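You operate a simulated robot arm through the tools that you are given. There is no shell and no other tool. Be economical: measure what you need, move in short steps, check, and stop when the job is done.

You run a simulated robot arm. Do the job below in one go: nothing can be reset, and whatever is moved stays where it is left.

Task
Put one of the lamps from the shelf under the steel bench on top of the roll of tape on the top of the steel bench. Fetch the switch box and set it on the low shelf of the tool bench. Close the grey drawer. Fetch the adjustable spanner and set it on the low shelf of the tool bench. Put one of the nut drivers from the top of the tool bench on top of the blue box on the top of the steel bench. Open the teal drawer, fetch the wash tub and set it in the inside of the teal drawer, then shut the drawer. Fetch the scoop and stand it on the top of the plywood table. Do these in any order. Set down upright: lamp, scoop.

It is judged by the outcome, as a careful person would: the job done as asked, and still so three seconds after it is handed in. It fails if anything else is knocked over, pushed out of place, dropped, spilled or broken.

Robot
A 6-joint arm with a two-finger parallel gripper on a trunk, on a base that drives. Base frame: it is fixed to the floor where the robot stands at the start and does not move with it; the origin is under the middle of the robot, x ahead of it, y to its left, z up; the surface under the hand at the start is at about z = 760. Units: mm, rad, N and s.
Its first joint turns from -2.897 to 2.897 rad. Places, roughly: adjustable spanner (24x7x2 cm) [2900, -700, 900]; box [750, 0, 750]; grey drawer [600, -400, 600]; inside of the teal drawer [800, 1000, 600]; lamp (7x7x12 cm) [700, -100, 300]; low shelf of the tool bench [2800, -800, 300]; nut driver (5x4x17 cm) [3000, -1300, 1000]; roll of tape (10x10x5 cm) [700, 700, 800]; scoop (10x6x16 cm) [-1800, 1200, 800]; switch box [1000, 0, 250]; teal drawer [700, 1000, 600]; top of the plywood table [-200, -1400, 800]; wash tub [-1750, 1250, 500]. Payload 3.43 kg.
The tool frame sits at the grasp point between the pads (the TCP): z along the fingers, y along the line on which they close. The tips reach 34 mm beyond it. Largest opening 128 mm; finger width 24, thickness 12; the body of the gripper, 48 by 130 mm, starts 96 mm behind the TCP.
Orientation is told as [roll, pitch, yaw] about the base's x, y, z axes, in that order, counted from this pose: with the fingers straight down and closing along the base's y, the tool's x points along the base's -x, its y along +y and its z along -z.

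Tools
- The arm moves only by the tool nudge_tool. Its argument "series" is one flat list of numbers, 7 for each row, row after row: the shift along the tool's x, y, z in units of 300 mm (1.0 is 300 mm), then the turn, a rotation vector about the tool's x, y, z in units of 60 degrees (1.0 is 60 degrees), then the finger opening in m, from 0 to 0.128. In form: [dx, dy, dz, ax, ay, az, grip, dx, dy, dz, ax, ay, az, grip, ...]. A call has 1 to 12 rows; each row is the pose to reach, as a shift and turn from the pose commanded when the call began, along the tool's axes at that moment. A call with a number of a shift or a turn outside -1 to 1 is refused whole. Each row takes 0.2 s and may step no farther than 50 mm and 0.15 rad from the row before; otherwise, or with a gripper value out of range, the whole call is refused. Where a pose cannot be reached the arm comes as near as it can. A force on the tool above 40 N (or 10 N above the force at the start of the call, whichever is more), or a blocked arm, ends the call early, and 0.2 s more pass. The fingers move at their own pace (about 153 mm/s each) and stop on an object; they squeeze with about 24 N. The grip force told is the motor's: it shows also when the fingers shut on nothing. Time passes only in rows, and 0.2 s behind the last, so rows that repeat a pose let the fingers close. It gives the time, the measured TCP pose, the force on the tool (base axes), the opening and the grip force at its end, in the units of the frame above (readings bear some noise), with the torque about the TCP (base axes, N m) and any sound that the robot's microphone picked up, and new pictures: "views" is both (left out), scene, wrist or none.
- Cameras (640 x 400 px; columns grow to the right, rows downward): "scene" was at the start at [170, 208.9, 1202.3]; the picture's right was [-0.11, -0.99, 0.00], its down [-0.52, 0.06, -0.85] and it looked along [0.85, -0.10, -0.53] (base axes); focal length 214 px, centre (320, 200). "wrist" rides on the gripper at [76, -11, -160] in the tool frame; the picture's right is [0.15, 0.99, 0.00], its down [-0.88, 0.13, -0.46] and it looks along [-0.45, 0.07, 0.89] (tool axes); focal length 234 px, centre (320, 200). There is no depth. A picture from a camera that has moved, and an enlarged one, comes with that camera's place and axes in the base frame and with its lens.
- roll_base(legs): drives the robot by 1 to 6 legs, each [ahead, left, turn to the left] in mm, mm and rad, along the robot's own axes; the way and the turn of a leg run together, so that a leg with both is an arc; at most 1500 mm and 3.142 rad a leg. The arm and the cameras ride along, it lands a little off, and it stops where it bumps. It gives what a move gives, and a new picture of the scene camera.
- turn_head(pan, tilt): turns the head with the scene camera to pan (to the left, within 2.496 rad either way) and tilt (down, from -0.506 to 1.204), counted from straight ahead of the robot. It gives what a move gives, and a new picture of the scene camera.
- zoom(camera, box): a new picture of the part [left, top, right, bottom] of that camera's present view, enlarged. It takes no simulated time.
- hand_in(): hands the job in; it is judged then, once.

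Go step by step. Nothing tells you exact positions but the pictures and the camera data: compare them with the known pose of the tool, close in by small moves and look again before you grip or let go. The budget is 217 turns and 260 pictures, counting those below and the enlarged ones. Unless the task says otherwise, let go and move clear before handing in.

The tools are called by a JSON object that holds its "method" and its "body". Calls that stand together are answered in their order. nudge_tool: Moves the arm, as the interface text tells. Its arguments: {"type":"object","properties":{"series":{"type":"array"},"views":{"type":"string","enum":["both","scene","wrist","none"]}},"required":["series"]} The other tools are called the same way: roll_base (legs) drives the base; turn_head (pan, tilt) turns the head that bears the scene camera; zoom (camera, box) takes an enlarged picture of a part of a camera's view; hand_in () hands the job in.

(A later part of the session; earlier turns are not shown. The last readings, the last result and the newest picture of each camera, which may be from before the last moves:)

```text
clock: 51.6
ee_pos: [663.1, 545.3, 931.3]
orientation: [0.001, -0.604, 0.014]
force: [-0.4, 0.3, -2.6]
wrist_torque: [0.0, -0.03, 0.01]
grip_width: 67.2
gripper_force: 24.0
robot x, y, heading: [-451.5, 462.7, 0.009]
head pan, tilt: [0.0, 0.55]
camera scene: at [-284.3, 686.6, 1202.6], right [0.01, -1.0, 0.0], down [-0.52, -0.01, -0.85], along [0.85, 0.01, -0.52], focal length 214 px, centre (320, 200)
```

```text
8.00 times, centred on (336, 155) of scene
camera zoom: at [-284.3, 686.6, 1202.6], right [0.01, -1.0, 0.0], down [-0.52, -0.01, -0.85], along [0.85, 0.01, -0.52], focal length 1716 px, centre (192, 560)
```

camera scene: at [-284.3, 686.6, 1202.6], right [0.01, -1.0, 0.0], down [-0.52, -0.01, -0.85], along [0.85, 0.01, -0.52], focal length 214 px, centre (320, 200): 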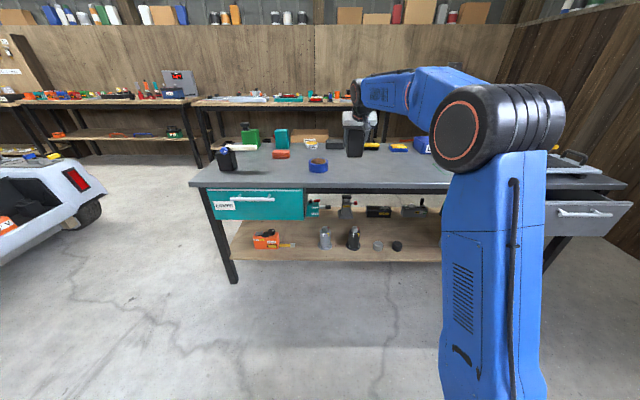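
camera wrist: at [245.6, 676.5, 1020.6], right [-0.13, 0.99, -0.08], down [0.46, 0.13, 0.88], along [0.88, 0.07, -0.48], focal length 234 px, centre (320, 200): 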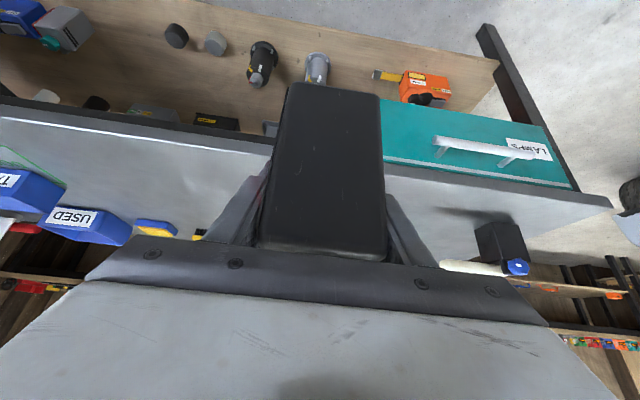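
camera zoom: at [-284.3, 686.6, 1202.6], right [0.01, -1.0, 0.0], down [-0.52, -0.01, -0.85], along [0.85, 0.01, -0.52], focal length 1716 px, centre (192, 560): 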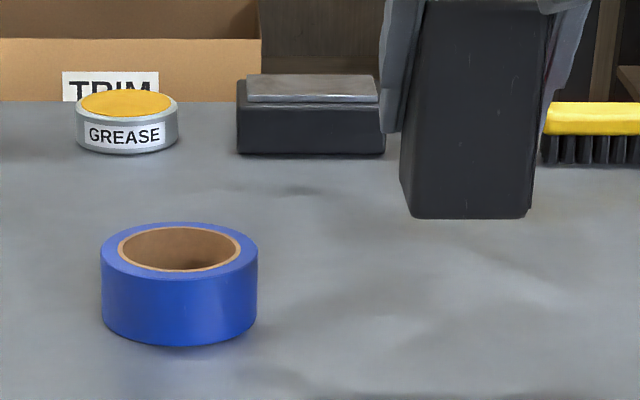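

The scene camera leaves about 50 mm uncertainty in the tape's x, so I'll look with the wrist camera past the lamp.

{"method": "nudge_tool", "body": {"series": [0, 0, 0, 0, 0, 0, 0.06], "views": "wrist"}}

{"method": "zoom", "body": {"camera": "wrist", "box": [400, 50, 600, 175]}}

```text
clock: 52.0
ee_pos: [663.7, 544.6, 931.6]
orientation: [0.0, -0.605, 0.015]
force: [0.5, -0.6, -2.7]
wrist_torque: [0.01, -0.04, 0.01]
grip_width: 67.5
gripper_force: 23.7
robot x, y, heading: [-453.6, 467.1, 0.009]
head pan, tilt: [0.0, 0.55]
camera wrist: at [511.0, 532.6, 1020.5], right [-0.13, 0.99, -0.08], down [0.46, 0.14, 0.88], along [0.88, 0.08, -0.48], focal length 234 px, centre (320, 200)
```

wrist: 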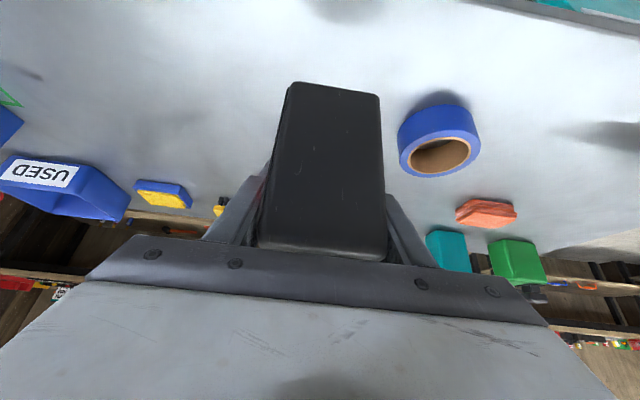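

```text
3.20 times, centred on (500, 112) of wrist
camera zoom: at [511.0, 532.6, 1020.5], right [-0.13, 0.99, -0.08], down [0.46, 0.14, 0.88], along [0.88, 0.08, -0.48], focal length 749 px, centre (-256, 480)
```

zoom: 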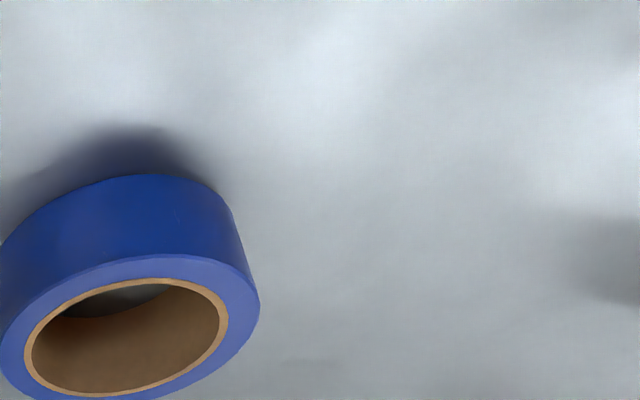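

The tape centre is at about [733, 704] with its top at z≈808, which both cameras agree on. I'll move the lamp over it, staying about 47 mm above.

{"method": "nudge_tool", "body": {"series": [-0.049, 0.132, 0.034, 0, 0, 0, 0.06, -0.098, 0.265, 0.068, 0, 0, 0, 0.06, -0.148, 0.397, 0.102, 0, 0, 0, 0.06, -0.197, 0.53, 0.136, 0, 0, 0, 0.06, -0.197, 0.53, 0.136, 0, 0, 0, 0.06], "views": "wrist"}}

{"method": "zoom", "body": {"camera": "scene", "box": [280, 130, 360, 180]}}

```text
clock: 53.2
ee_pos: [732.6, 706.2, 935.2]
orientation: [0.001, -0.603, 0.013]
force: [-0.3, 0.3, -3.6]
wrist_torque: [-0.01, -0.03, -0.04]
grip_width: 67.5
gripper_force: 24.0
robot x, y, heading: [-454.1, 465.3, 0.013]
head pan, tilt: [0.0, 0.55]
camera wrist: at [580.1, 692.6, 1023.0], right [-0.14, 0.99, -0.08], down [0.46, 0.14, 0.88], along [0.88, 0.08, -0.48], focal length 234 px, centre (320, 200)
```

wrist: 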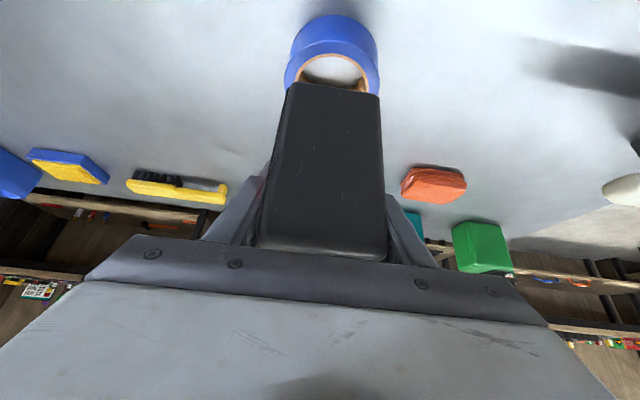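

```text
8.00 times, centred on (320, 155) of scene
camera zoom: at [-284.4, 686.7, 1202.6], right [0.01, -1.0, 0.0], down [-0.52, -0.01, -0.85], along [0.85, 0.01, -0.52], focal length 1716 px, centre (320, 560)
```

zoom: 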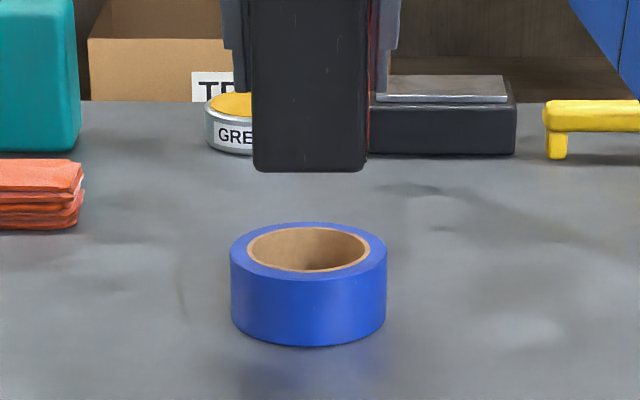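

{"method": "zoom", "body": {"camera": "wrist", "box": [260, 0, 420, 100]}}

```text
4.00 times, centred on (340, 50) of wrist
camera zoom: at [580.1, 692.6, 1023.0], right [-0.14, 0.99, -0.08], down [0.46, 0.14, 0.88], along [0.88, 0.08, -0.48], focal length 937 px, centre (240, 800)
```

zoom: 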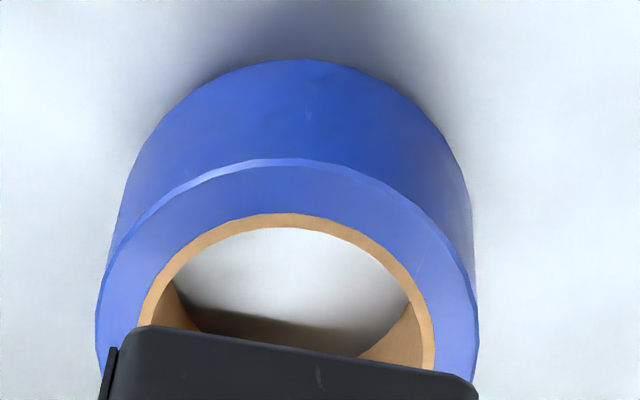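

The refined tape centre is about x 744, so I'll shift 11 mm forward and descend to just above contact.

{"method": "nudge_tool", "body": {"series": [0.0, -0.002, 0.065, 0, 0, 0, 0.06, 0.045, -0.003, 0.131, 0, 0, 0, 0.06, 0.064, -0.003, 0.158, 0, 0, 0, 0.06, 0.064, -0.003, 0.158, 0, 0, 0, 0.06], "views": "wrist"}}

{"method": "zoom", "body": {"camera": "scene", "box": [280, 130, 360, 180]}}

```text
clock: 54.2
ee_pos: [744.1, 704.1, 883.5]
orientation: [0.0, -0.605, 0.014]
force: [0.3, 0.5, -2.8]
wrist_torque: [0.02, -0.06, -0.03]
grip_width: 68.1
gripper_force: 24.1
robot x, y, heading: [-452.7, 466.5, 0.012]
head pan, tilt: [0.0, 0.55]
camera wrist: at [591.5, 692.2, 971.1], right [-0.13, 0.99, -0.08], down [0.46, 0.14, 0.88], along [0.88, 0.08, -0.48], focal length 234 px, centre (320, 200)
```

wrist: 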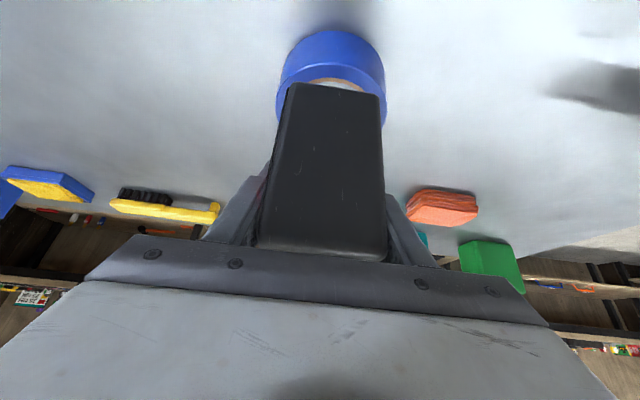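

```text
8.00 times, centred on (320, 155) of scene
camera zoom: at [-284.3, 686.7, 1202.6], right [0.01, -1.0, 0.0], down [-0.52, -0.01, -0.85], along [0.85, 0.01, -0.52], focal length 1716 px, centre (320, 560)
```

zoom: 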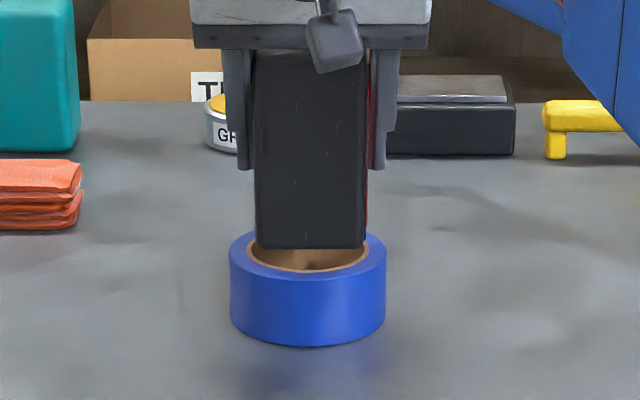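

The scene view suggests about 14 mm of gap remains. I'll descend in small steps while watching the force.

{"method": "nudge_tool", "body": {"series": [0.006, 0, 0.014, 0, 0, 0, 0.06, 0.003, 0, 0.033, 0, 0, 0, 0.06], "views": "none"}}

{"method": "nudge_tool", "body": {"series": [0.004, 0, 0.006, 0, 0, 0, 0.06, 0.008, 0, 0.011, 0, 0, 0, 0.06], "views": "none"}}

{"method": "zoom", "body": {"camera": "scene", "box": [280, 130, 360, 180]}}

```text
clock: 54.9
ee_pos: [747.8, 703.7, 874.6]
orientation: [0.0, -0.604, 0.015]
force: [-1.2, -0.4, -2.2]
wrist_torque: [-0.02, -0.06, 0.03]
grip_width: 67.9
gripper_force: 24.5
robot x, y, heading: [-452.5, 464.3, 0.014]
head pan, tilt: [0.0, 0.55]
```

```text
clock: 55.5
ee_pos: [750.1, 704.7, 870.0]
orientation: [0.0, -0.602, 0.015]
force: [0.0, 0.5, -2.4]
wrist_torque: [0.03, -0.07, 0.01]
grip_width: 67.4
gripper_force: 23.8
robot x, y, heading: [-452.9, 466.7, 0.008]
head pan, tilt: [0.0, 0.55]
```

```text
8.00 times, centred on (320, 155) of scene
camera zoom: at [-284.3, 686.7, 1202.6], right [0.01, -1.0, 0.0], down [-0.52, -0.01, -0.85], along [0.85, 0.01, -0.52], focal length 1716 px, centre (320, 560)
```

zoom: 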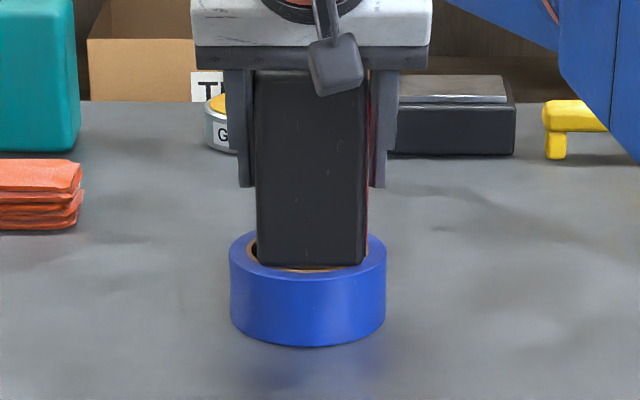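

No contact yet; the lamp edge is nearly at the rim. A few more millimetres down.

{"method": "nudge_tool", "body": {"series": [0.004, 0, 0.006, 0, 0, 0, 0.06, 0.007, 0, 0.01, 0, 0, 0, 0.06, 0.007, 0, 0.01, 0, 0, 0, 0.06], "views": "none"}}

{"method": "nudge_tool", "body": {"series": [0.002, 0, 0.003, 0, 0, 0, 0.06, 0.004, 0, 0.006, 0, 0, 0, 0.06, 0.004, 0, 0.006, 0, 0, 0, 0.06], "views": "wrist"}}

{"method": "zoom", "body": {"camera": "scene", "box": [280, 130, 360, 180]}}

```text
clock: 56.2
ee_pos: [749.5, 703.9, 867.5]
orientation: [-0.001, -0.608, 0.014]
force: [1.7, 1.4, 9.5]
wrist_torque: [-0.07, 0.38, -0.02]
grip_width: 67.7
gripper_force: 24.3
robot x, y, heading: [-452.8, 466.3, 0.008]
head pan, tilt: [0.0, 0.55]
```

```text
clock: 57.0
ee_pos: [749.9, 703.2, 864.9]
orientation: [0.0, -0.606, 0.015]
force: [-0.3, 1.6, 17.0]
wrist_torque: [0.06, 0.25, -0.02]
grip_width: 67.7
gripper_force: 23.9
robot x, y, heading: [-453.3, 468.4, 0.011]
head pan, tilt: [0.0, 0.55]
camera wrist: at [595.6, 691.2, 953.7], right [-0.13, 0.99, -0.08], down [0.46, 0.14, 0.88], along [0.88, 0.08, -0.47], focal length 234 px, centre (320, 200)
```

wrist: 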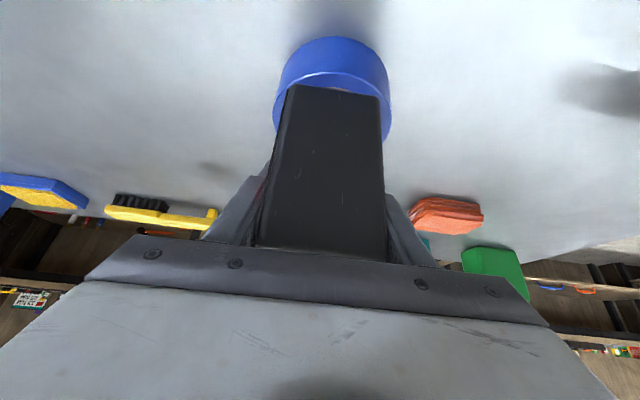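

```text
8.00 times, centred on (320, 155) of scene
camera zoom: at [-285.2, 686.5, 1202.8], right [0.01, -1.0, 0.0], down [-0.52, -0.01, -0.85], along [0.85, 0.01, -0.52], focal length 1716 px, centre (320, 560)
```

zoom: 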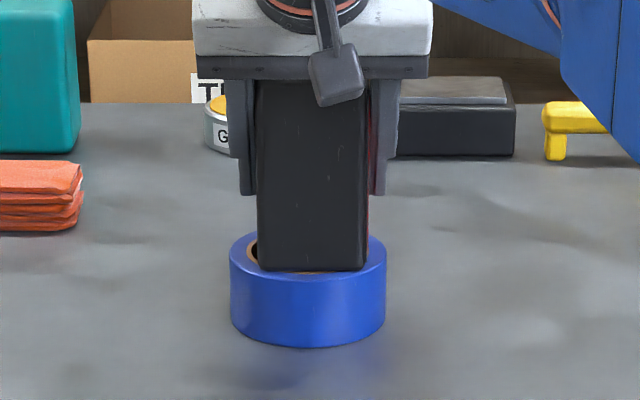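

The lamp sits on the tape, centred and in contact. I'll ease the load, open, and withdraw along the tool axis.

{"method": "nudge_tool", "body": {"series": [-0.004, 0, -0.006, 0, 0, 0, 0.06, -0.004, 0, -0.006, 0, 0, 0, 0.08, -0.004, 0, -0.006, 0, 0, 0, 0.115, -0.004, 0, -0.006, 0, 0, 0, 0.115], "views": "none"}}

{"method": "nudge_tool", "body": {"series": [0, 0, -0.1, 0, 0, 0, 0.115, 0, 0, -0.25, 0, 0, 0, 0.115, 0, 0, -0.4, 0, 0, 0, 0.115, 0, 0, -0.55, 0, 0, 0, 0.115, 0, 0, -0.7, 0, 0, 0, 0.115], "views": "wrist"}}

{"method": "zoom", "body": {"camera": "scene", "box": [280, 120, 376, 180]}}

```text
clock: 58.0
ee_pos: [750.6, 703.9, 864.5]
orientation: [-0.001, -0.604, 0.013]
force: [-0.5, -0.4, 0.8]
wrist_torque: [0.02, -0.01, 0.0]
grip_width: 114.7
gripper_force: 0.0
robot x, y, heading: [-452.6, 462.0, 0.012]
head pan, tilt: [0.0, 0.55]
```

```text
clock: 59.2
ee_pos: [630.7, 701.1, 1037.4]
orientation: [0.0, -0.604, 0.015]
force: [0.1, 0.7, -1.1]
wrist_torque: [-0.01, -0.03, -0.02]
grip_width: 115.0
gripper_force: 0.2
robot x, y, heading: [-452.8, 462.6, 0.006]
head pan, tilt: [0.0, 0.55]
camera wrist: at [478.2, 689.1, 1126.0], right [-0.13, 0.99, -0.08], down [0.46, 0.14, 0.87], along [0.88, 0.08, -0.48], focal length 234 px, centre (320, 200)
```

wrist: 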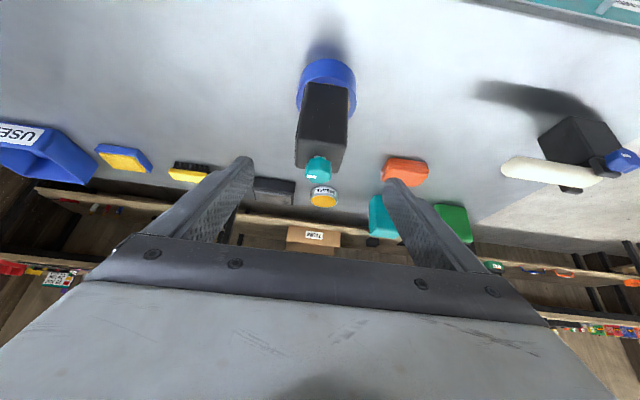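

```text
6.67 times, centred on (328, 150) of scene
camera zoom: at [-284.1, 686.7, 1202.6], right [0.01, -1.0, 0.0], down [-0.52, -0.01, -0.85], along [0.85, 0.01, -0.52], focal length 1430 px, centre (267, 533)
```

zoom: 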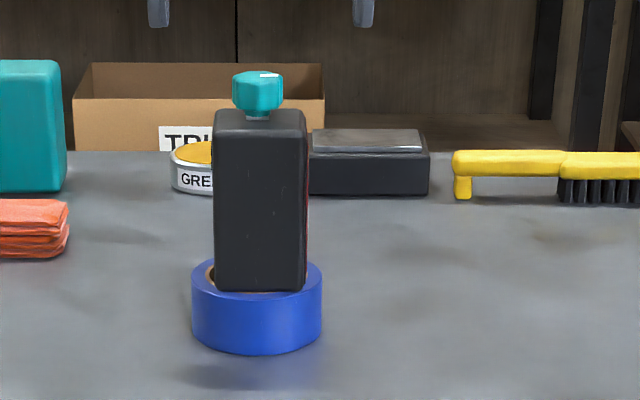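

The lamp stands upright on the tape. Next is the teal drawer, so I'll look closely at its handle.

{"method": "turn_head", "body": {"pan": 0.25, "tilt": 0.6}}

{"method": "zoom", "body": {"camera": "scene", "box": [240, 150, 400, 250]}}

```text
clock: 60.0
ee_pos: [632.1, 701.8, 1037.7]
orientation: [-0.001, -0.604, 0.015]
force: [-0.4, -0.3, 0.0]
wrist_torque: [-0.03, 0.02, -0.02]
grip_width: 114.5
gripper_force: 0.1
robot x, y, heading: [-452.4, 467.6, 0.011]
head pan, tilt: [0.25, 0.6]
camera scene: at [-288.8, 708.4, 1198.1], right [0.26, -0.97, 0.0], down [-0.55, -0.15, -0.83], along [0.8, 0.21, -0.56], focal length 214 px, centre (320, 200)
```

scene: 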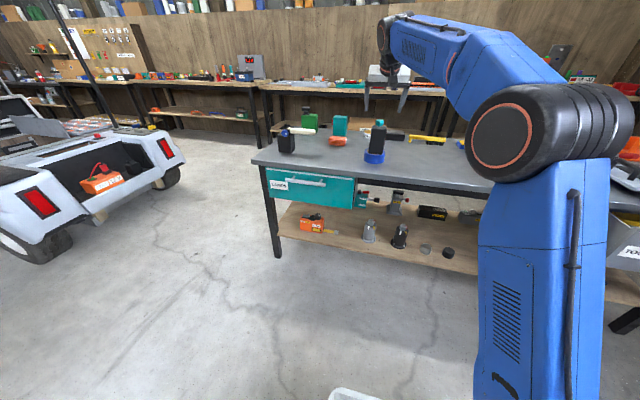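

```text
4.00 times, centred on (320, 200) of scene
camera zoom: at [-288.8, 708.4, 1198.1], right [0.26, -0.97, 0.0], down [-0.55, -0.15, -0.83], along [0.8, 0.21, -0.56], focal length 858 px, centre (320, 200)
```

zoom: 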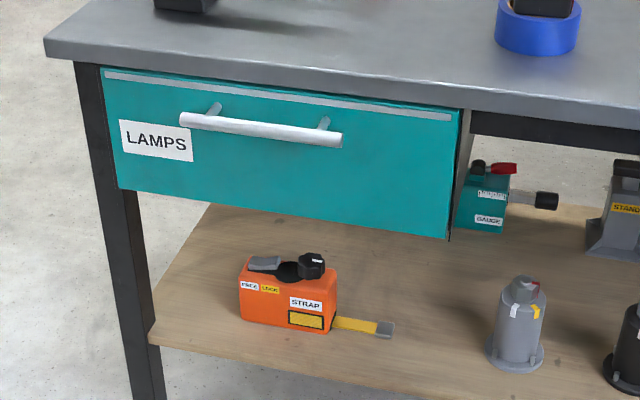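

The handle is a rod on two posts with a good gap behind it. I'll move in front of the drawer, turn the tool 90° and measure with the wrist camera.

{"method": "roll_base", "body": {"legs": [[-330, 0, 0], [0, 290, 0]]}}

{"method": "nudge_tool", "body": {"series": [0.05, 0, 0.08, 0, 0, -0.125, 0.1, 0.1, 0, 0.16, 0, 0, -0.25, 0.1, 0.15, 0, 0.24, 0, 0, -0.375, 0.08, 0.2, 0, 0.32, 0, 0, -0.5, 0.08, 0.25, 0, 0.4, 0, 0, -0.625, 0.08, 0.3, 0, 0.48, 0, 0, -0.75, 0.08, 0.3, 0, 0.48, 0, 0, -0.875, 0.08, 0.3, 0, 0.48, 0, 0, -1, 0.08], "views": "none"}}

{"method": "nudge_tool", "body": {"series": [0, 0, 0, 0, 0, -0.125, 0.08, 0, 0, 0, 0, 0, -0.25, 0.08, 0, 0, 0, 0, 0, -0.375, 0.08, 0, 0, 0, 0, 0, -0.5, 0.06], "views": "both"}}

```text
clock: 63.6
ee_pos: [284.3, 949.3, 1036.7]
orientation: [0.001, -0.602, 0.096]
force: [-0.3, 0.2, 0.8]
wrist_torque: [0.0, -0.02, -0.04]
grip_width: 114.9
gripper_force: 0.0
robot x, y, heading: [-778.5, 627.9, 0.089]
head pan, tilt: [0.25, 0.6]
stopped in leg 2: the robot was blocked; the commanded pose is now the measured one
camera scene: at [-632.3, 882.3, 1198.1], right [0.33, -0.94, 0.0], down [-0.53, -0.19, -0.82], along [0.78, 0.28, -0.57], focal length 214 px, centre (320, 200)
```

scene: 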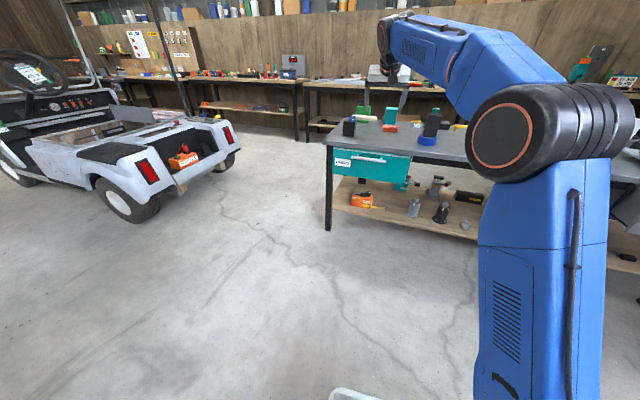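

```text
clock: 65.4
ee_pos: [291.9, 950.0, 867.9]
orientation: [-0.54, -0.286, 1.225]
force: [-0.2, -0.3, 0.3]
wrist_torque: [0.01, -0.02, 0.0]
grip_width: 80.1
gripper_force: 0.0
robot x, y, heading: [-776.1, 628.7, 0.093]
head pan, tilt: [0.25, 0.6]
```

```text
clock: 66.4
ee_pos: [291.9, 950.0, 868.5]
orientation: [-0.605, 0.002, 1.669]
force: [0.2, 0.6, 0.1]
wrist_torque: [0.04, 0.01, 0.0]
grip_width: 59.9
gripper_force: 0.0
robot x, y, heading: [-775.7, 628.4, 0.091]
head pan, tilt: [0.25, 0.6]
camera scene: at [-632.3, 882.3, 1198.1], right [0.33, -0.94, 0.0], down [-0.53, -0.19, -0.82], along [0.78, 0.28, -0.57], focal length 214 px, centre (320, 200)
camera wrist: at [218.6, 868.4, 1006.1], right [-0.8, -0.23, -0.56], down [-0.45, 0.84, 0.3], along [0.41, 0.49, -0.77], focal length 234 px, centre (320, 200)
```

scene: 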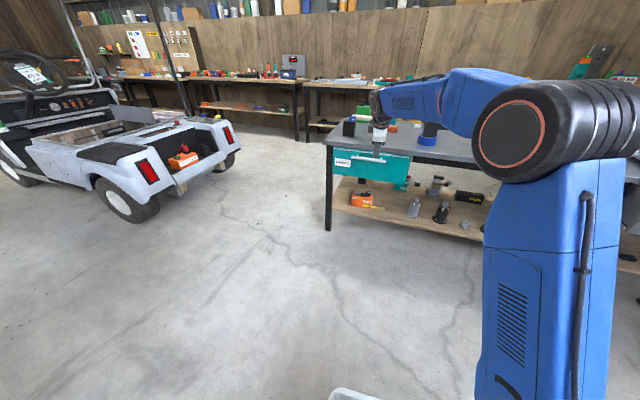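
wrist: 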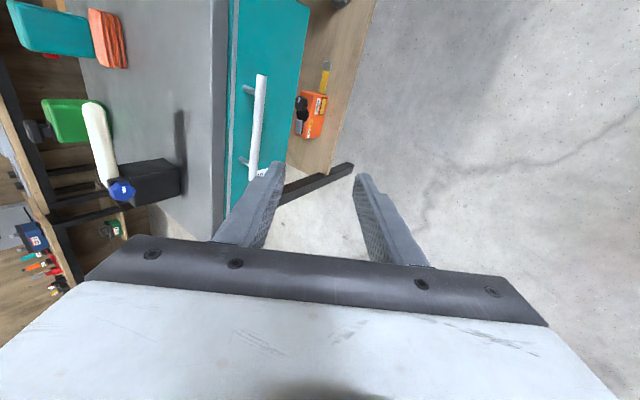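

The base bumped the teal table's leg, which is at about [-970, 900]. I'll move off it to the right, go forward, and check behind.

{"method": "roll_base", "body": {"legs": [[60, -80, 0], [150, 0, -0.09]]}}

{"method": "turn_head", "body": {"pan": 2.3, "tilt": 0.7}}

```text
clock: 68.5
ee_pos: [530.5, 792.8, 867.9]
orientation: [-0.602, 0.0, 1.581]
force: [-0.9, 0.3, -0.5]
wrist_torque: [0.01, 0.01, -0.02]
grip_width: 60.2
gripper_force: 0.0
robot x, y, heading: [-557.5, 564.8, 0.003]
head pan, tilt: [0.25, 0.6]
camera scene: at [-395.8, 803.8, 1198.1], right [0.25, -0.97, 0.0], down [-0.55, -0.14, -0.82], along [0.8, 0.21, -0.57], focal length 214 px, centre (320, 200)
```

scene: 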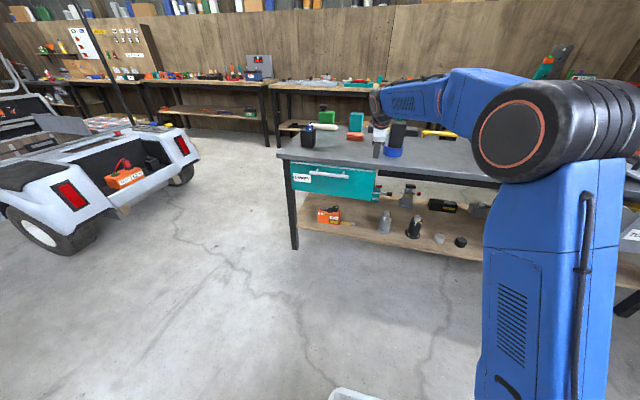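

```text
clock: 70.5
ee_pos: [531.1, 792.3, 868.6]
orientation: [-0.604, 0.0, 1.58]
force: [-0.3, -0.1, -0.7]
wrist_torque: [-0.02, 0.02, 0.0]
grip_width: 60.2
gripper_force: 0.2
robot x, y, heading: [-559.8, 561.1, 0.006]
head pan, tilt: [2.3, 0.7]
camera scene: at [-538.3, 844.5, 1189.5], right [0.74, 0.67, 0.0], down [0.43, -0.48, -0.77], along [-0.51, 0.57, -0.64], focal length 214 px, centre (320, 200)
```

scene: 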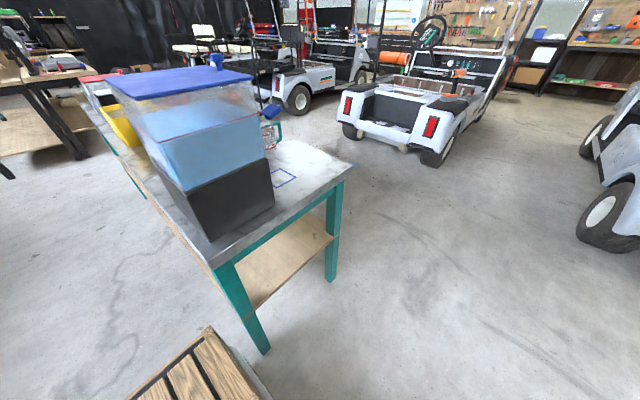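

The table and its big container look as before. Now I'll bring the wrist over the teal handle.

{"method": "nudge_tool", "body": {"series": [-0.135, 0.043, 0.026, 0, 0, 0, 0.06, -0.27, 0.086, 0.051, 0, 0, 0, 0.06, -0.405, 0.129, 0.077, 0, 0, 0, 0.06, -0.54, 0.172, 0.103, 0, 0, 0, 0.06, -0.677, 0.214, 0.128, 0, 0, 0, 0.06], "views": "wrist"}}

{"method": "turn_head", "body": {"pan": 0.2, "tilt": 0.6}}

```text
clock: 71.7
ee_pos: [497.5, 994.0, 799.6]
orientation: [-0.605, -0.002, 1.58]
force: [0.4, -0.8, -0.4]
wrist_torque: [0.05, 0.03, -0.01]
grip_width: 60.0
gripper_force: 0.2
robot x, y, heading: [-559.6, 561.8, 0.006]
head pan, tilt: [2.3, 0.7]
camera wrist: at [416.3, 918.8, 937.9], right [-0.81, -0.15, -0.56], down [-0.37, 0.88, 0.3], along [0.45, 0.46, -0.77], focal length 234 px, centre (320, 200)
```

wrist: 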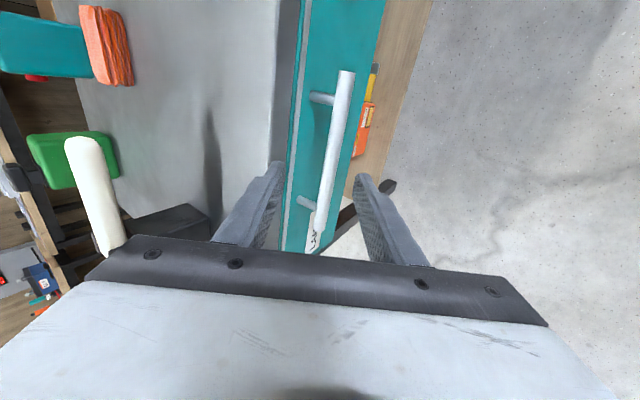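

```text
clock: 73.7
ee_pos: [495.8, 995.6, 799.4]
orientation: [-0.603, 0.001, 1.581]
force: [0.5, -0.2, -0.3]
wrist_torque: [-0.01, 0.04, -0.02]
grip_width: 59.8
gripper_force: 0.1
robot x, y, heading: [-559.0, 560.1, 0.001]
head pan, tilt: [0.201, 0.6]
camera scene: at [-394.9, 799.7, 1198.1], right [0.21, -0.98, 0.0], down [-0.55, -0.12, -0.82], along [0.81, 0.17, -0.57], focal length 214 px, centre (320, 200)
```

scene: 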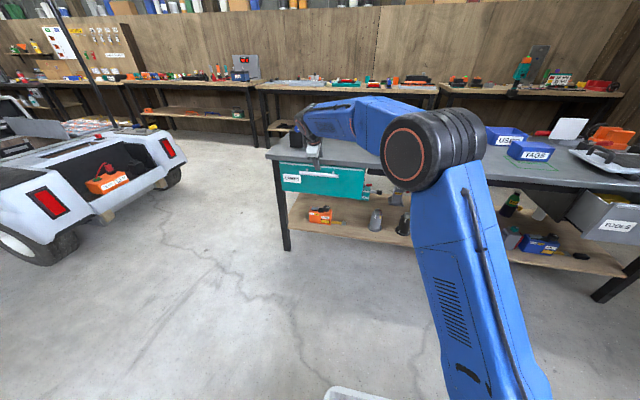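

Triangulated: the handle rod is at x≈550, z≈700, y 911–1085, and the bench edge is at x≈600. I'll make the tool near-vertical with fingers straddling the rod, retract the arm, then drive 200 mm closer.

{"method": "nudge_tool", "body": {"series": [0, 0.04, -0.09, -0.096, 0, 0, 0.06, 0, 0.1, -0.18, -0.192, 0, 0, 0.05, 0, 0.18, -0.27, -0.288, 0, 0, 0.04, 0, 0.27, -0.38, -0.384, 0, 0, 0.036, 0, 0.36, -0.49, -0.48, 0, 0, 0.036], "views": "none"}}

{"method": "roll_base", "body": {"legs": [[200, 0, 0]]}}

{"method": "nudge_tool", "body": {"series": [0, 0, 0, 0, 0, 0, 0.036], "views": "wrist"}}

```text
clock: 74.9
ee_pos: [322.9, 994.8, 859.7]
orientation: [-0.098, 0.001, 1.58]
force: [-0.7, 0.1, -1.0]
wrist_torque: [0.0, -0.03, -0.01]
grip_width: 36.1
gripper_force: 0.0
robot x, y, heading: [-563.0, 562.0, 0.006]
head pan, tilt: [0.201, 0.6]
```

```text
clock: 76.5
ee_pos: [525.5, 997.1, 860.3]
orientation: [-0.101, 0.001, 1.58]
force: [-0.1, 0.3, -0.1]
wrist_torque: [0.03, -0.01, -0.02]
grip_width: 36.0
gripper_force: 0.1
robot x, y, heading: [-356.2, 564.4, 0.006]
head pan, tilt: [0.201, 0.6]
camera scene: at [-192.9, 801.2, 1198.1], right [0.21, -0.98, 0.0], down [-0.55, -0.12, -0.82], along [0.81, 0.17, -0.57], focal length 214 px, centre (320, 200)
```

scene: 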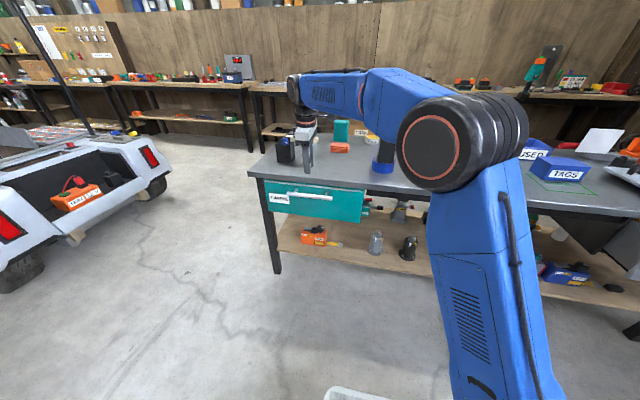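

```text
clock: 76.9
ee_pos: [525.2, 997.6, 860.4]
orientation: [-0.102, 0.001, 1.583]
force: [0.2, 0.3, 1.1]
wrist_torque: [0.0, -0.01, 0.02]
grip_width: 36.3
gripper_force: 0.1
robot x, y, heading: [-355.2, 564.2, 0.005]
head pan, tilt: [0.201, 0.6]
camera wrist: at [522.0, 922.4, 1020.4], right [-0.98, -0.16, -0.1], down [-0.19, 0.88, 0.44], along [0.02, 0.45, -0.89], focal length 234 px, centre (320, 200)
```

wrist: 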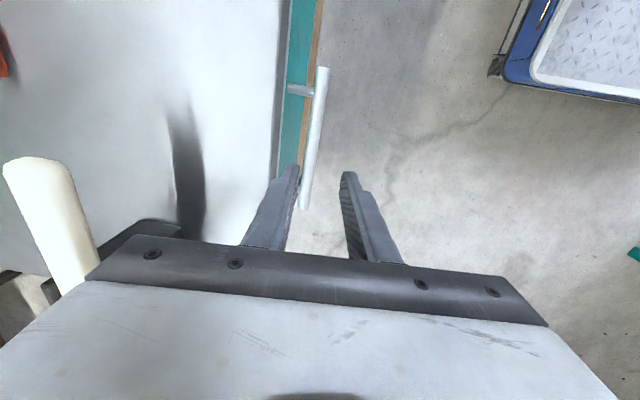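

The rod is at x≈553 here and the edge at 591. I'll shift to x 550 and descend, with the fingers straddling the rod.

{"method": "nudge_tool", "body": {"series": [0, -0.07, 0.05, 0, 0, 0, 0.036, 0, -0.065, 0.18, 0, 0, 0, 0.036, 0, -0.052, 0.31, 0, 0, 0, 0.036, 0, -0.04, 0.44, 0, 0, 0, 0.036, 0, -0.03, 0.539, 0, 0, 0, 0.036], "views": "wrist"}}

{"method": "zoom", "body": {"camera": "scene", "box": [240, 100, 400, 200]}}

```text
clock: 78.1
ee_pos: [550.6, 996.8, 700.1]
orientation: [-0.102, 0.002, 1.579]
force: [-0.1, 0.1, 0.7]
wrist_torque: [0.03, -0.03, 0.04]
grip_width: 36.0
gripper_force: 0.1
robot x, y, heading: [-357.3, 562.1, 0.006]
head pan, tilt: [0.201, 0.6]
camera wrist: at [545.9, 921.9, 859.6], right [-0.98, -0.16, -0.1], down [-0.19, 0.88, 0.44], along [0.02, 0.45, -0.89], focal length 234 px, centre (320, 200)
```

wrist: 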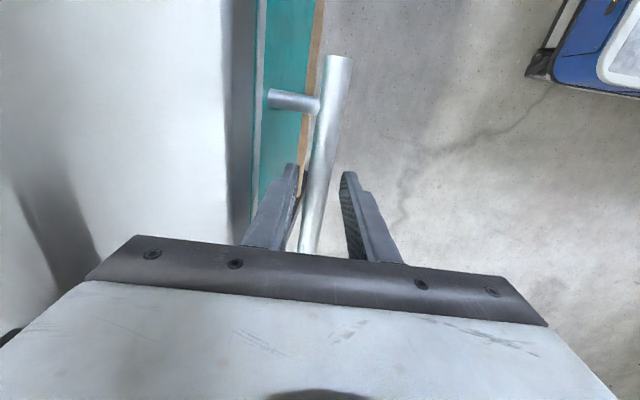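

```text
4.00 times, centred on (320, 150) of scene
camera zoom: at [-193.1, 801.1, 1198.2], right [0.21, -0.98, 0.0], down [-0.55, -0.12, -0.83], along [0.81, 0.17, -0.56], focal length 858 px, centre (320, 400)
```

zoom: 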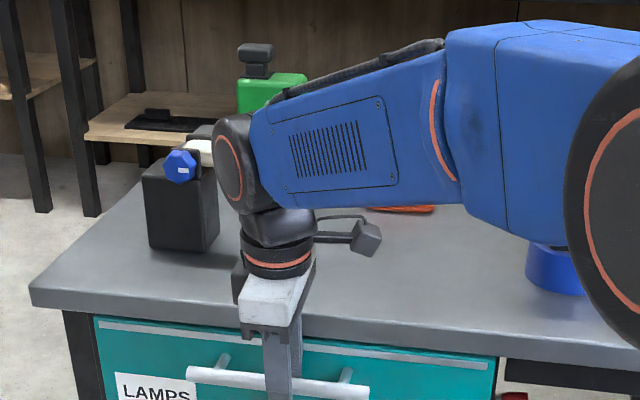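

The rod is between the fingers. Closing on it, then pulling with the base.

{"method": "nudge_tool", "body": {"series": [0, 0, 0, 0, 0, 0, 0.01, 0, 0, 0, 0, 0, 0, 0.01, 0, 0, 0, 0, 0, 0, 0.01], "views": "none"}}

{"method": "roll_base", "body": {"legs": [[-150, 0, 0]]}}

```text
clock: 78.9
ee_pos: [549.4, 997.3, 697.3]
orientation: [-0.102, 0.0, 1.581]
force: [0.3, 0.7, 0.8]
wrist_torque: [0.8, -0.07, -1.05]
grip_width: 17.6
gripper_force: 44.8
robot x, y, heading: [-356.3, 561.6, 0.006]
head pan, tilt: [0.201, 0.6]
```

```text
clock: 80.3
ee_pos: [400.5, 997.2, 699.6]
orientation: [-0.103, 0.002, 1.586]
force: [0.0, -21.7, 2.0]
wrist_torque: [-0.84, 0.07, -1.17]
grip_width: 17.5
gripper_force: 45.0
robot x, y, heading: [-508.1, 564.9, 0.005]
head pan, tilt: [0.201, 0.6]
camera scene: at [-342.6, 799.7, 1198.2], right [0.21, -0.98, 0.0], down [-0.55, -0.12, -0.83], along [0.81, 0.17, -0.56], focal length 214 px, centre (320, 200)
```

scene: 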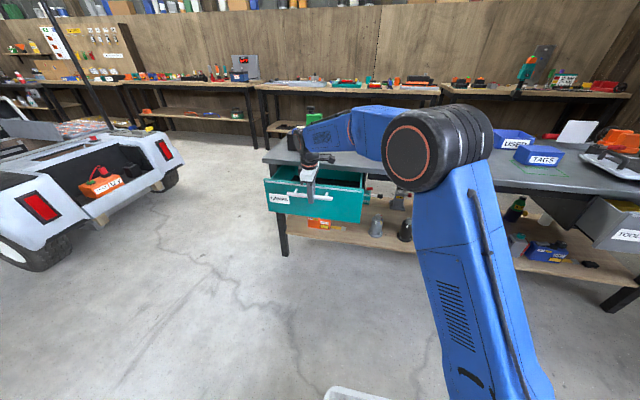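

The drawer is opening. I'll pull another 130 mm.

{"method": "roll_base", "body": {"legs": [[-130, 0, 0]]}}

{"method": "zoom", "body": {"camera": "scene", "box": [240, 120, 400, 220]}}

```text
clock: 81.6
ee_pos: [266.6, 998.1, 698.3]
orientation: [-0.102, 0.0, 1.585]
force: [-1.0, 25.3, 4.0]
wrist_torque: [0.39, -0.02, -1.05]
grip_width: 17.9
gripper_force: 45.2
robot x, y, heading: [-641.7, 558.9, 0.006]
head pan, tilt: [0.201, 0.6]
camera scene: at [-475.8, 799.6, 1198.0], right [0.21, -0.98, 0.0], down [-0.55, -0.12, -0.83], along [0.81, 0.17, -0.56], focal length 214 px, centre (320, 200)
```

scene: 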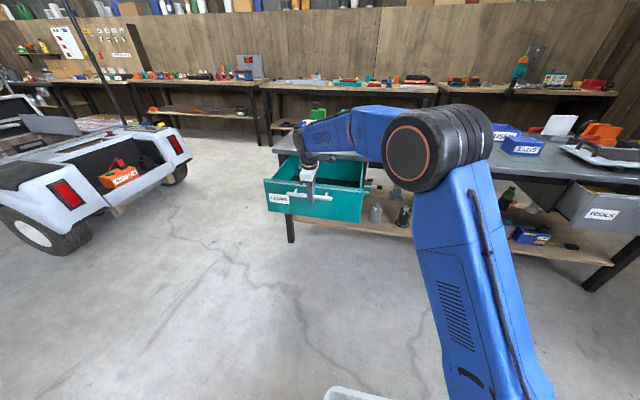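

```text
4.00 times, centred on (320, 170) of scene
camera zoom: at [-475.8, 799.6, 1198.0], right [0.21, -0.98, 0.0], down [-0.55, -0.12, -0.83], along [0.81, 0.17, -0.56], focal length 858 px, centre (320, 320)
```

zoom: 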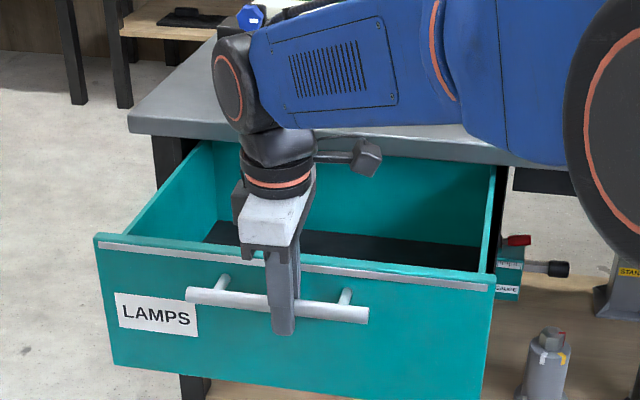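

Opened 283 mm with a clear interior. Now I'll let go, rise, and look toward the wash tub and scoop.

{"method": "nudge_tool", "body": {"series": [0, 0, 0, 0, 0, 0, 0.036, 0, 0, 0, 0, 0, 0, 0.036, 0, -0.01, -0.13, 0, 0, 0, 0.036, 0, -0.02, -0.28, 0, 0, 0, 0.036, 0, -0.03, -0.43, 0, 0, 0, 0.036, 0, -0.03, -0.58, 0, 0, 0, 0.036, 0, -0.04, -0.73, 0, 0, 0, 0.036, 0, -0.04, -0.88, 0, 0, 0, 0.036], "views": "wrist"}}

{"method": "turn_head", "body": {"pan": 2.45, "tilt": 0.4}}

{"method": "zoom", "body": {"camera": "scene", "box": [0, 60, 320, 260]}}

```text
clock: 83.4
ee_pos: [251.5, 997.1, 961.8]
orientation: [-0.1, -0.001, 1.586]
force: [0.3, -0.3, 0.1]
wrist_torque: [0.01, 0.03, -0.01]
grip_width: 36.1
gripper_force: 0.1
robot x, y, heading: [-642.7, 562.6, 0.01]
head pan, tilt: [0.201, 0.6]
camera wrist: at [247.9, 921.8, 1121.9], right [-0.98, -0.16, -0.1], down [-0.19, 0.88, 0.44], along [0.02, 0.45, -0.89], focal length 234 px, centre (320, 200)
```

wrist: 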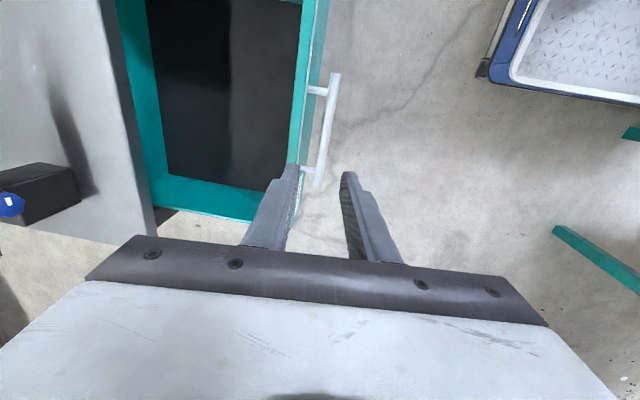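

```text
clock: 85.5
ee_pos: [251.1, 995.6, 960.9]
orientation: [-0.101, -0.002, 1.585]
force: [-0.2, 0.1, -0.6]
wrist_torque: [0.0, 0.01, -0.02]
grip_width: 35.9
gripper_force: 0.1
robot x, y, heading: [-637.1, 559.8, 0.011]
head pan, tilt: [2.45, 0.4]
camera scene: at [-634.0, 838.9, 1216.4], right [0.63, 0.78, 0.0], down [0.3, -0.25, -0.92], along [-0.72, 0.58, -0.39], focal length 214 px, centre (320, 200)
```

scene: 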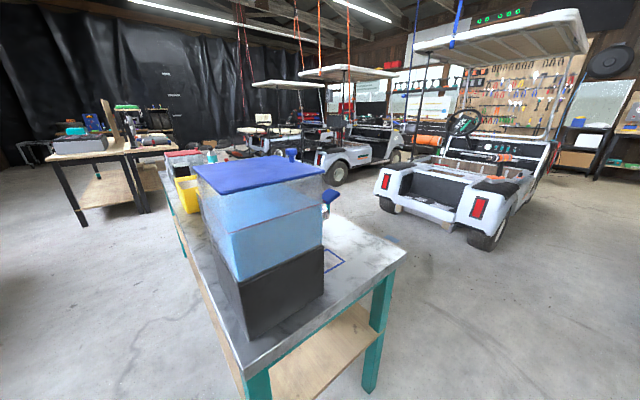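

```text
2.00 times, centred on (160, 160) of scene
camera zoom: at [-634.0, 838.9, 1216.4], right [0.63, 0.78, 0.0], down [0.3, -0.25, -0.92], along [-0.72, 0.58, -0.39], focal length 429 px, centre (640, 280)
```

zoom: 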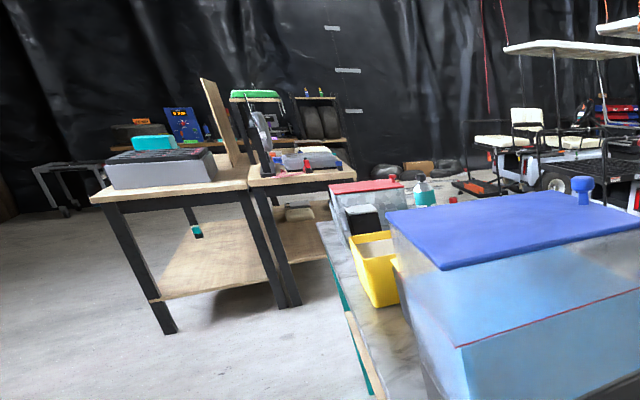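

The teal table spans x≈-2600 to -950 and the scoop and tub are hidden behind the tank. I'll centre the arm, then drive around to face the table from its near side.

{"method": "nudge_tool", "body": {"series": [0.14, 0, 0, 0, 0, 0, 0.06, 0.28, 0, -0.04, 0, 0, 0, 0.06, 0.42, 0, -0.08, 0, 0, 0, 0.08, 0.56, 0, -0.12, 0, 0, 0, 0.1, 0.7, 0, -0.16, 0, 0, 0, 0.1, 0.84, 0, -0.2, 0, 0, 0, 0.1, 0.98, 0, -0.22, 0, 0, 0, 0.1], "views": "none"}}

{"method": "roll_base", "body": {"legs": [[0, -470, 0], [-1000, 0, 0]]}}

{"method": "turn_head", "body": {"pan": 1.6, "tilt": 0.5}}

```text
clock: 87.1
ee_pos: [248.1, 704.4, 1029.6]
orientation: [-0.101, -0.001, 1.588]
force: [1.0, -0.4, -0.4]
wrist_torque: [-0.03, 0.07, 0.03]
grip_width: 100.2
gripper_force: 0.2
robot x, y, heading: [-641.6, 562.9, 0.007]
head pan, tilt: [2.45, 0.4]
```

```text
clock: 94.7
ee_pos: [-754.3, 220.2, 1029.6]
orientation: [-0.102, 0.001, 1.581]
force: [-0.1, 0.0, -0.6]
wrist_torque: [0.02, 0.0, -0.01]
grip_width: 99.8
gripper_force: 0.1
robot x, y, heading: [-1643.8, 80.2, 0.005]
head pan, tilt: [2.45, 0.4]
camera scene: at [-1636.0, 359.0, 1216.4], right [0.63, 0.77, 0.0], down [0.3, -0.25, -0.92], along [-0.71, 0.58, -0.39], focal length 214 px, centre (320, 200)
```

scene: 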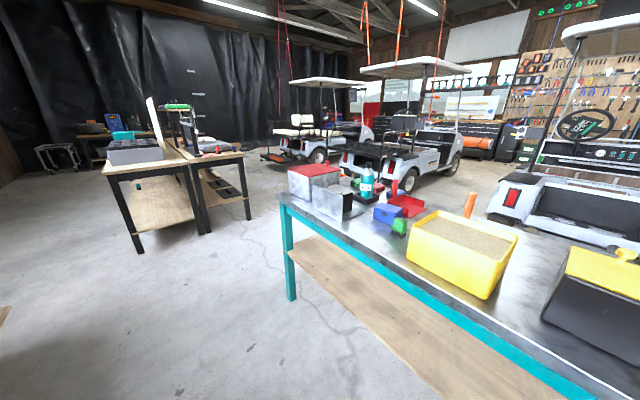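

```text
clock: 95.9
ee_pos: [-753.9, 220.5, 1028.4]
orientation: [-0.104, 0.0, 1.581]
force: [0.0, 0.1, 0.1]
wrist_torque: [0.03, -0.02, 0.01]
grip_width: 99.9
gripper_force: 0.2
robot x, y, heading: [-1644.5, 84.6, 0.0]
head pan, tilt: [1.6, 0.499]
camera scene: at [-1567.5, 391.3, 1207.2], right [1.0, 0.04, 0.0], down [0.02, -0.48, -0.88], along [-0.03, 0.88, -0.48], focal length 214 px, centre (320, 200)
```

scene: 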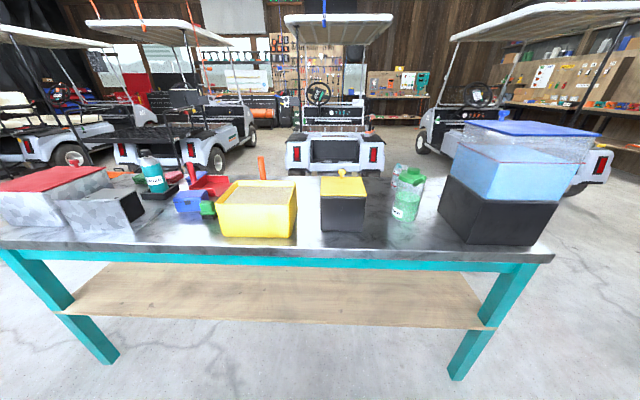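

From the front I see the bins, with an orange handle behind the yellow one. Zooming in for the scoop and under the table.

{"method": "zoom", "body": {"camera": "scene", "box": [130, 140, 290, 240]}}

{"method": "zoom", "body": {"camera": "scene", "box": [260, 140, 460, 265]}}

```text
4.00 times, centred on (210, 190) of scene
camera zoom: at [-1567.5, 391.3, 1207.2], right [1.0, 0.04, 0.0], down [0.02, -0.48, -0.88], along [-0.03, 0.88, -0.48], focal length 858 px, centre (760, 240)
```

zoom: 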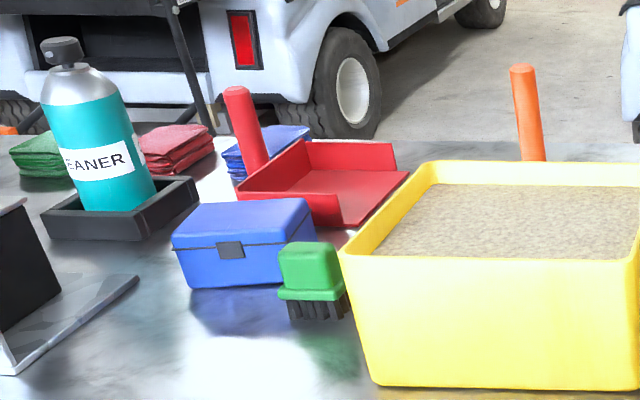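

```text
3.20 times, centred on (360, 202) of scene
camera zoom: at [-1567.5, 391.3, 1207.2], right [1.0, 0.04, 0.0], down [0.02, -0.48, -0.88], along [-0.03, 0.88, -0.48], focal length 686 px, centre (192, 192)
```

zoom: 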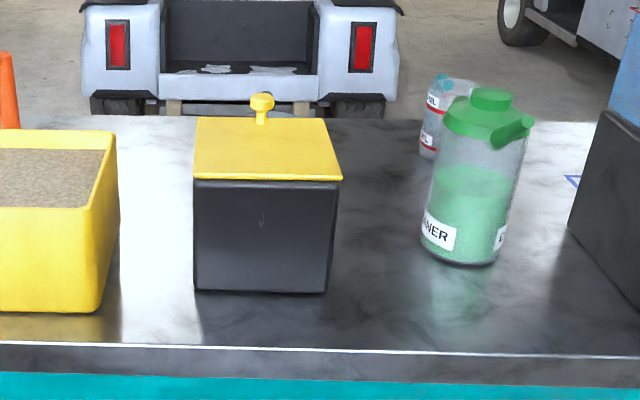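

The orange handle behind the yellow bin should be the scoop. I'll retract the arm slightly and turn to face the table.

{"method": "nudge_tool", "body": {"series": [0, 0.11, -0.04, 0, 0, 0, 0.1, 0, 0.22, -0.08, 0, 0, 0, 0.1, 0, 0.33, -0.12, 0, 0, 0, 0.1], "views": "none"}}

{"method": "roll_base", "body": {"legs": [[0, 0, 1.57], [150, 100, 0]]}}

{"method": "turn_head", "body": {"pan": 0, "tilt": 0.7}}

```text
clock: 96.7
ee_pos: [-857.7, 220.0, 1056.9]
orientation: [-0.102, 0.001, 1.583]
force: [0.6, 0.3, -1.5]
wrist_torque: [0.0, 0.04, 0.02]
grip_width: 100.0
gripper_force: 0.0
robot x, y, heading: [-1646.0, 80.1, 0.007]
head pan, tilt: [1.6, 0.499]
```

```text
clock: 102.0
ee_pos: [-1883.1, 1017.4, 1057.5]
orientation: [-0.102, 0.0, -3.128]
force: [-0.6, 0.1, -0.8]
wrist_torque: [0.0, -0.01, 0.0]
grip_width: 100.0
gripper_force: 0.1
robot x, y, heading: [-1740.4, 233.5, 1.578]
head pan, tilt: [1.6, 0.499]
camera scene: at [-2054.3, 304.6, 1207.2], right [-0.04, 1.0, 0.0], down [0.48, 0.02, -0.88], along [-0.88, -0.03, -0.48], focal length 214 px, centre (320, 200)
```

scene: 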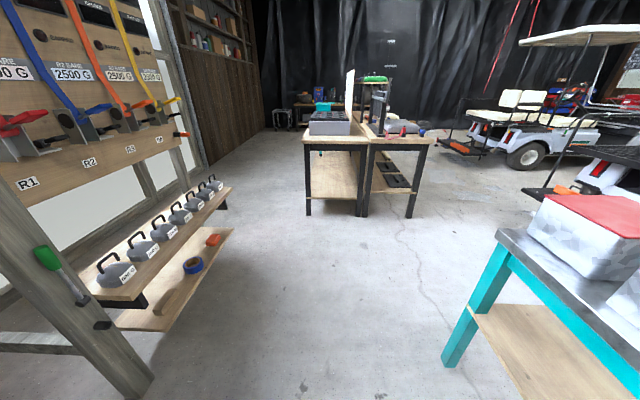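

```text
clock: 103.7
ee_pos: [-1883.5, 1016.1, 1057.4]
orientation: [-0.101, 0.0, -3.13]
force: [-0.6, 0.0, -0.2]
wrist_torque: [0.0, -0.01, 0.0]
grip_width: 100.0
gripper_force: 0.1
robot x, y, heading: [-1740.3, 228.9, 1.584]
head pan, tilt: [0.0, 0.7]
camera scene: at [-1964.1, 393.0, 1189.5], right [1.0, 0.01, 0.0], down [0.01, -0.64, -0.76], along [-0.01, 0.76, -0.64], focal length 214 px, centre (320, 200)
```

scene: 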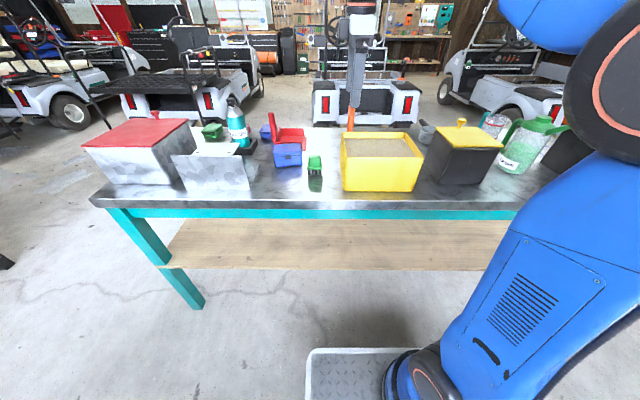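

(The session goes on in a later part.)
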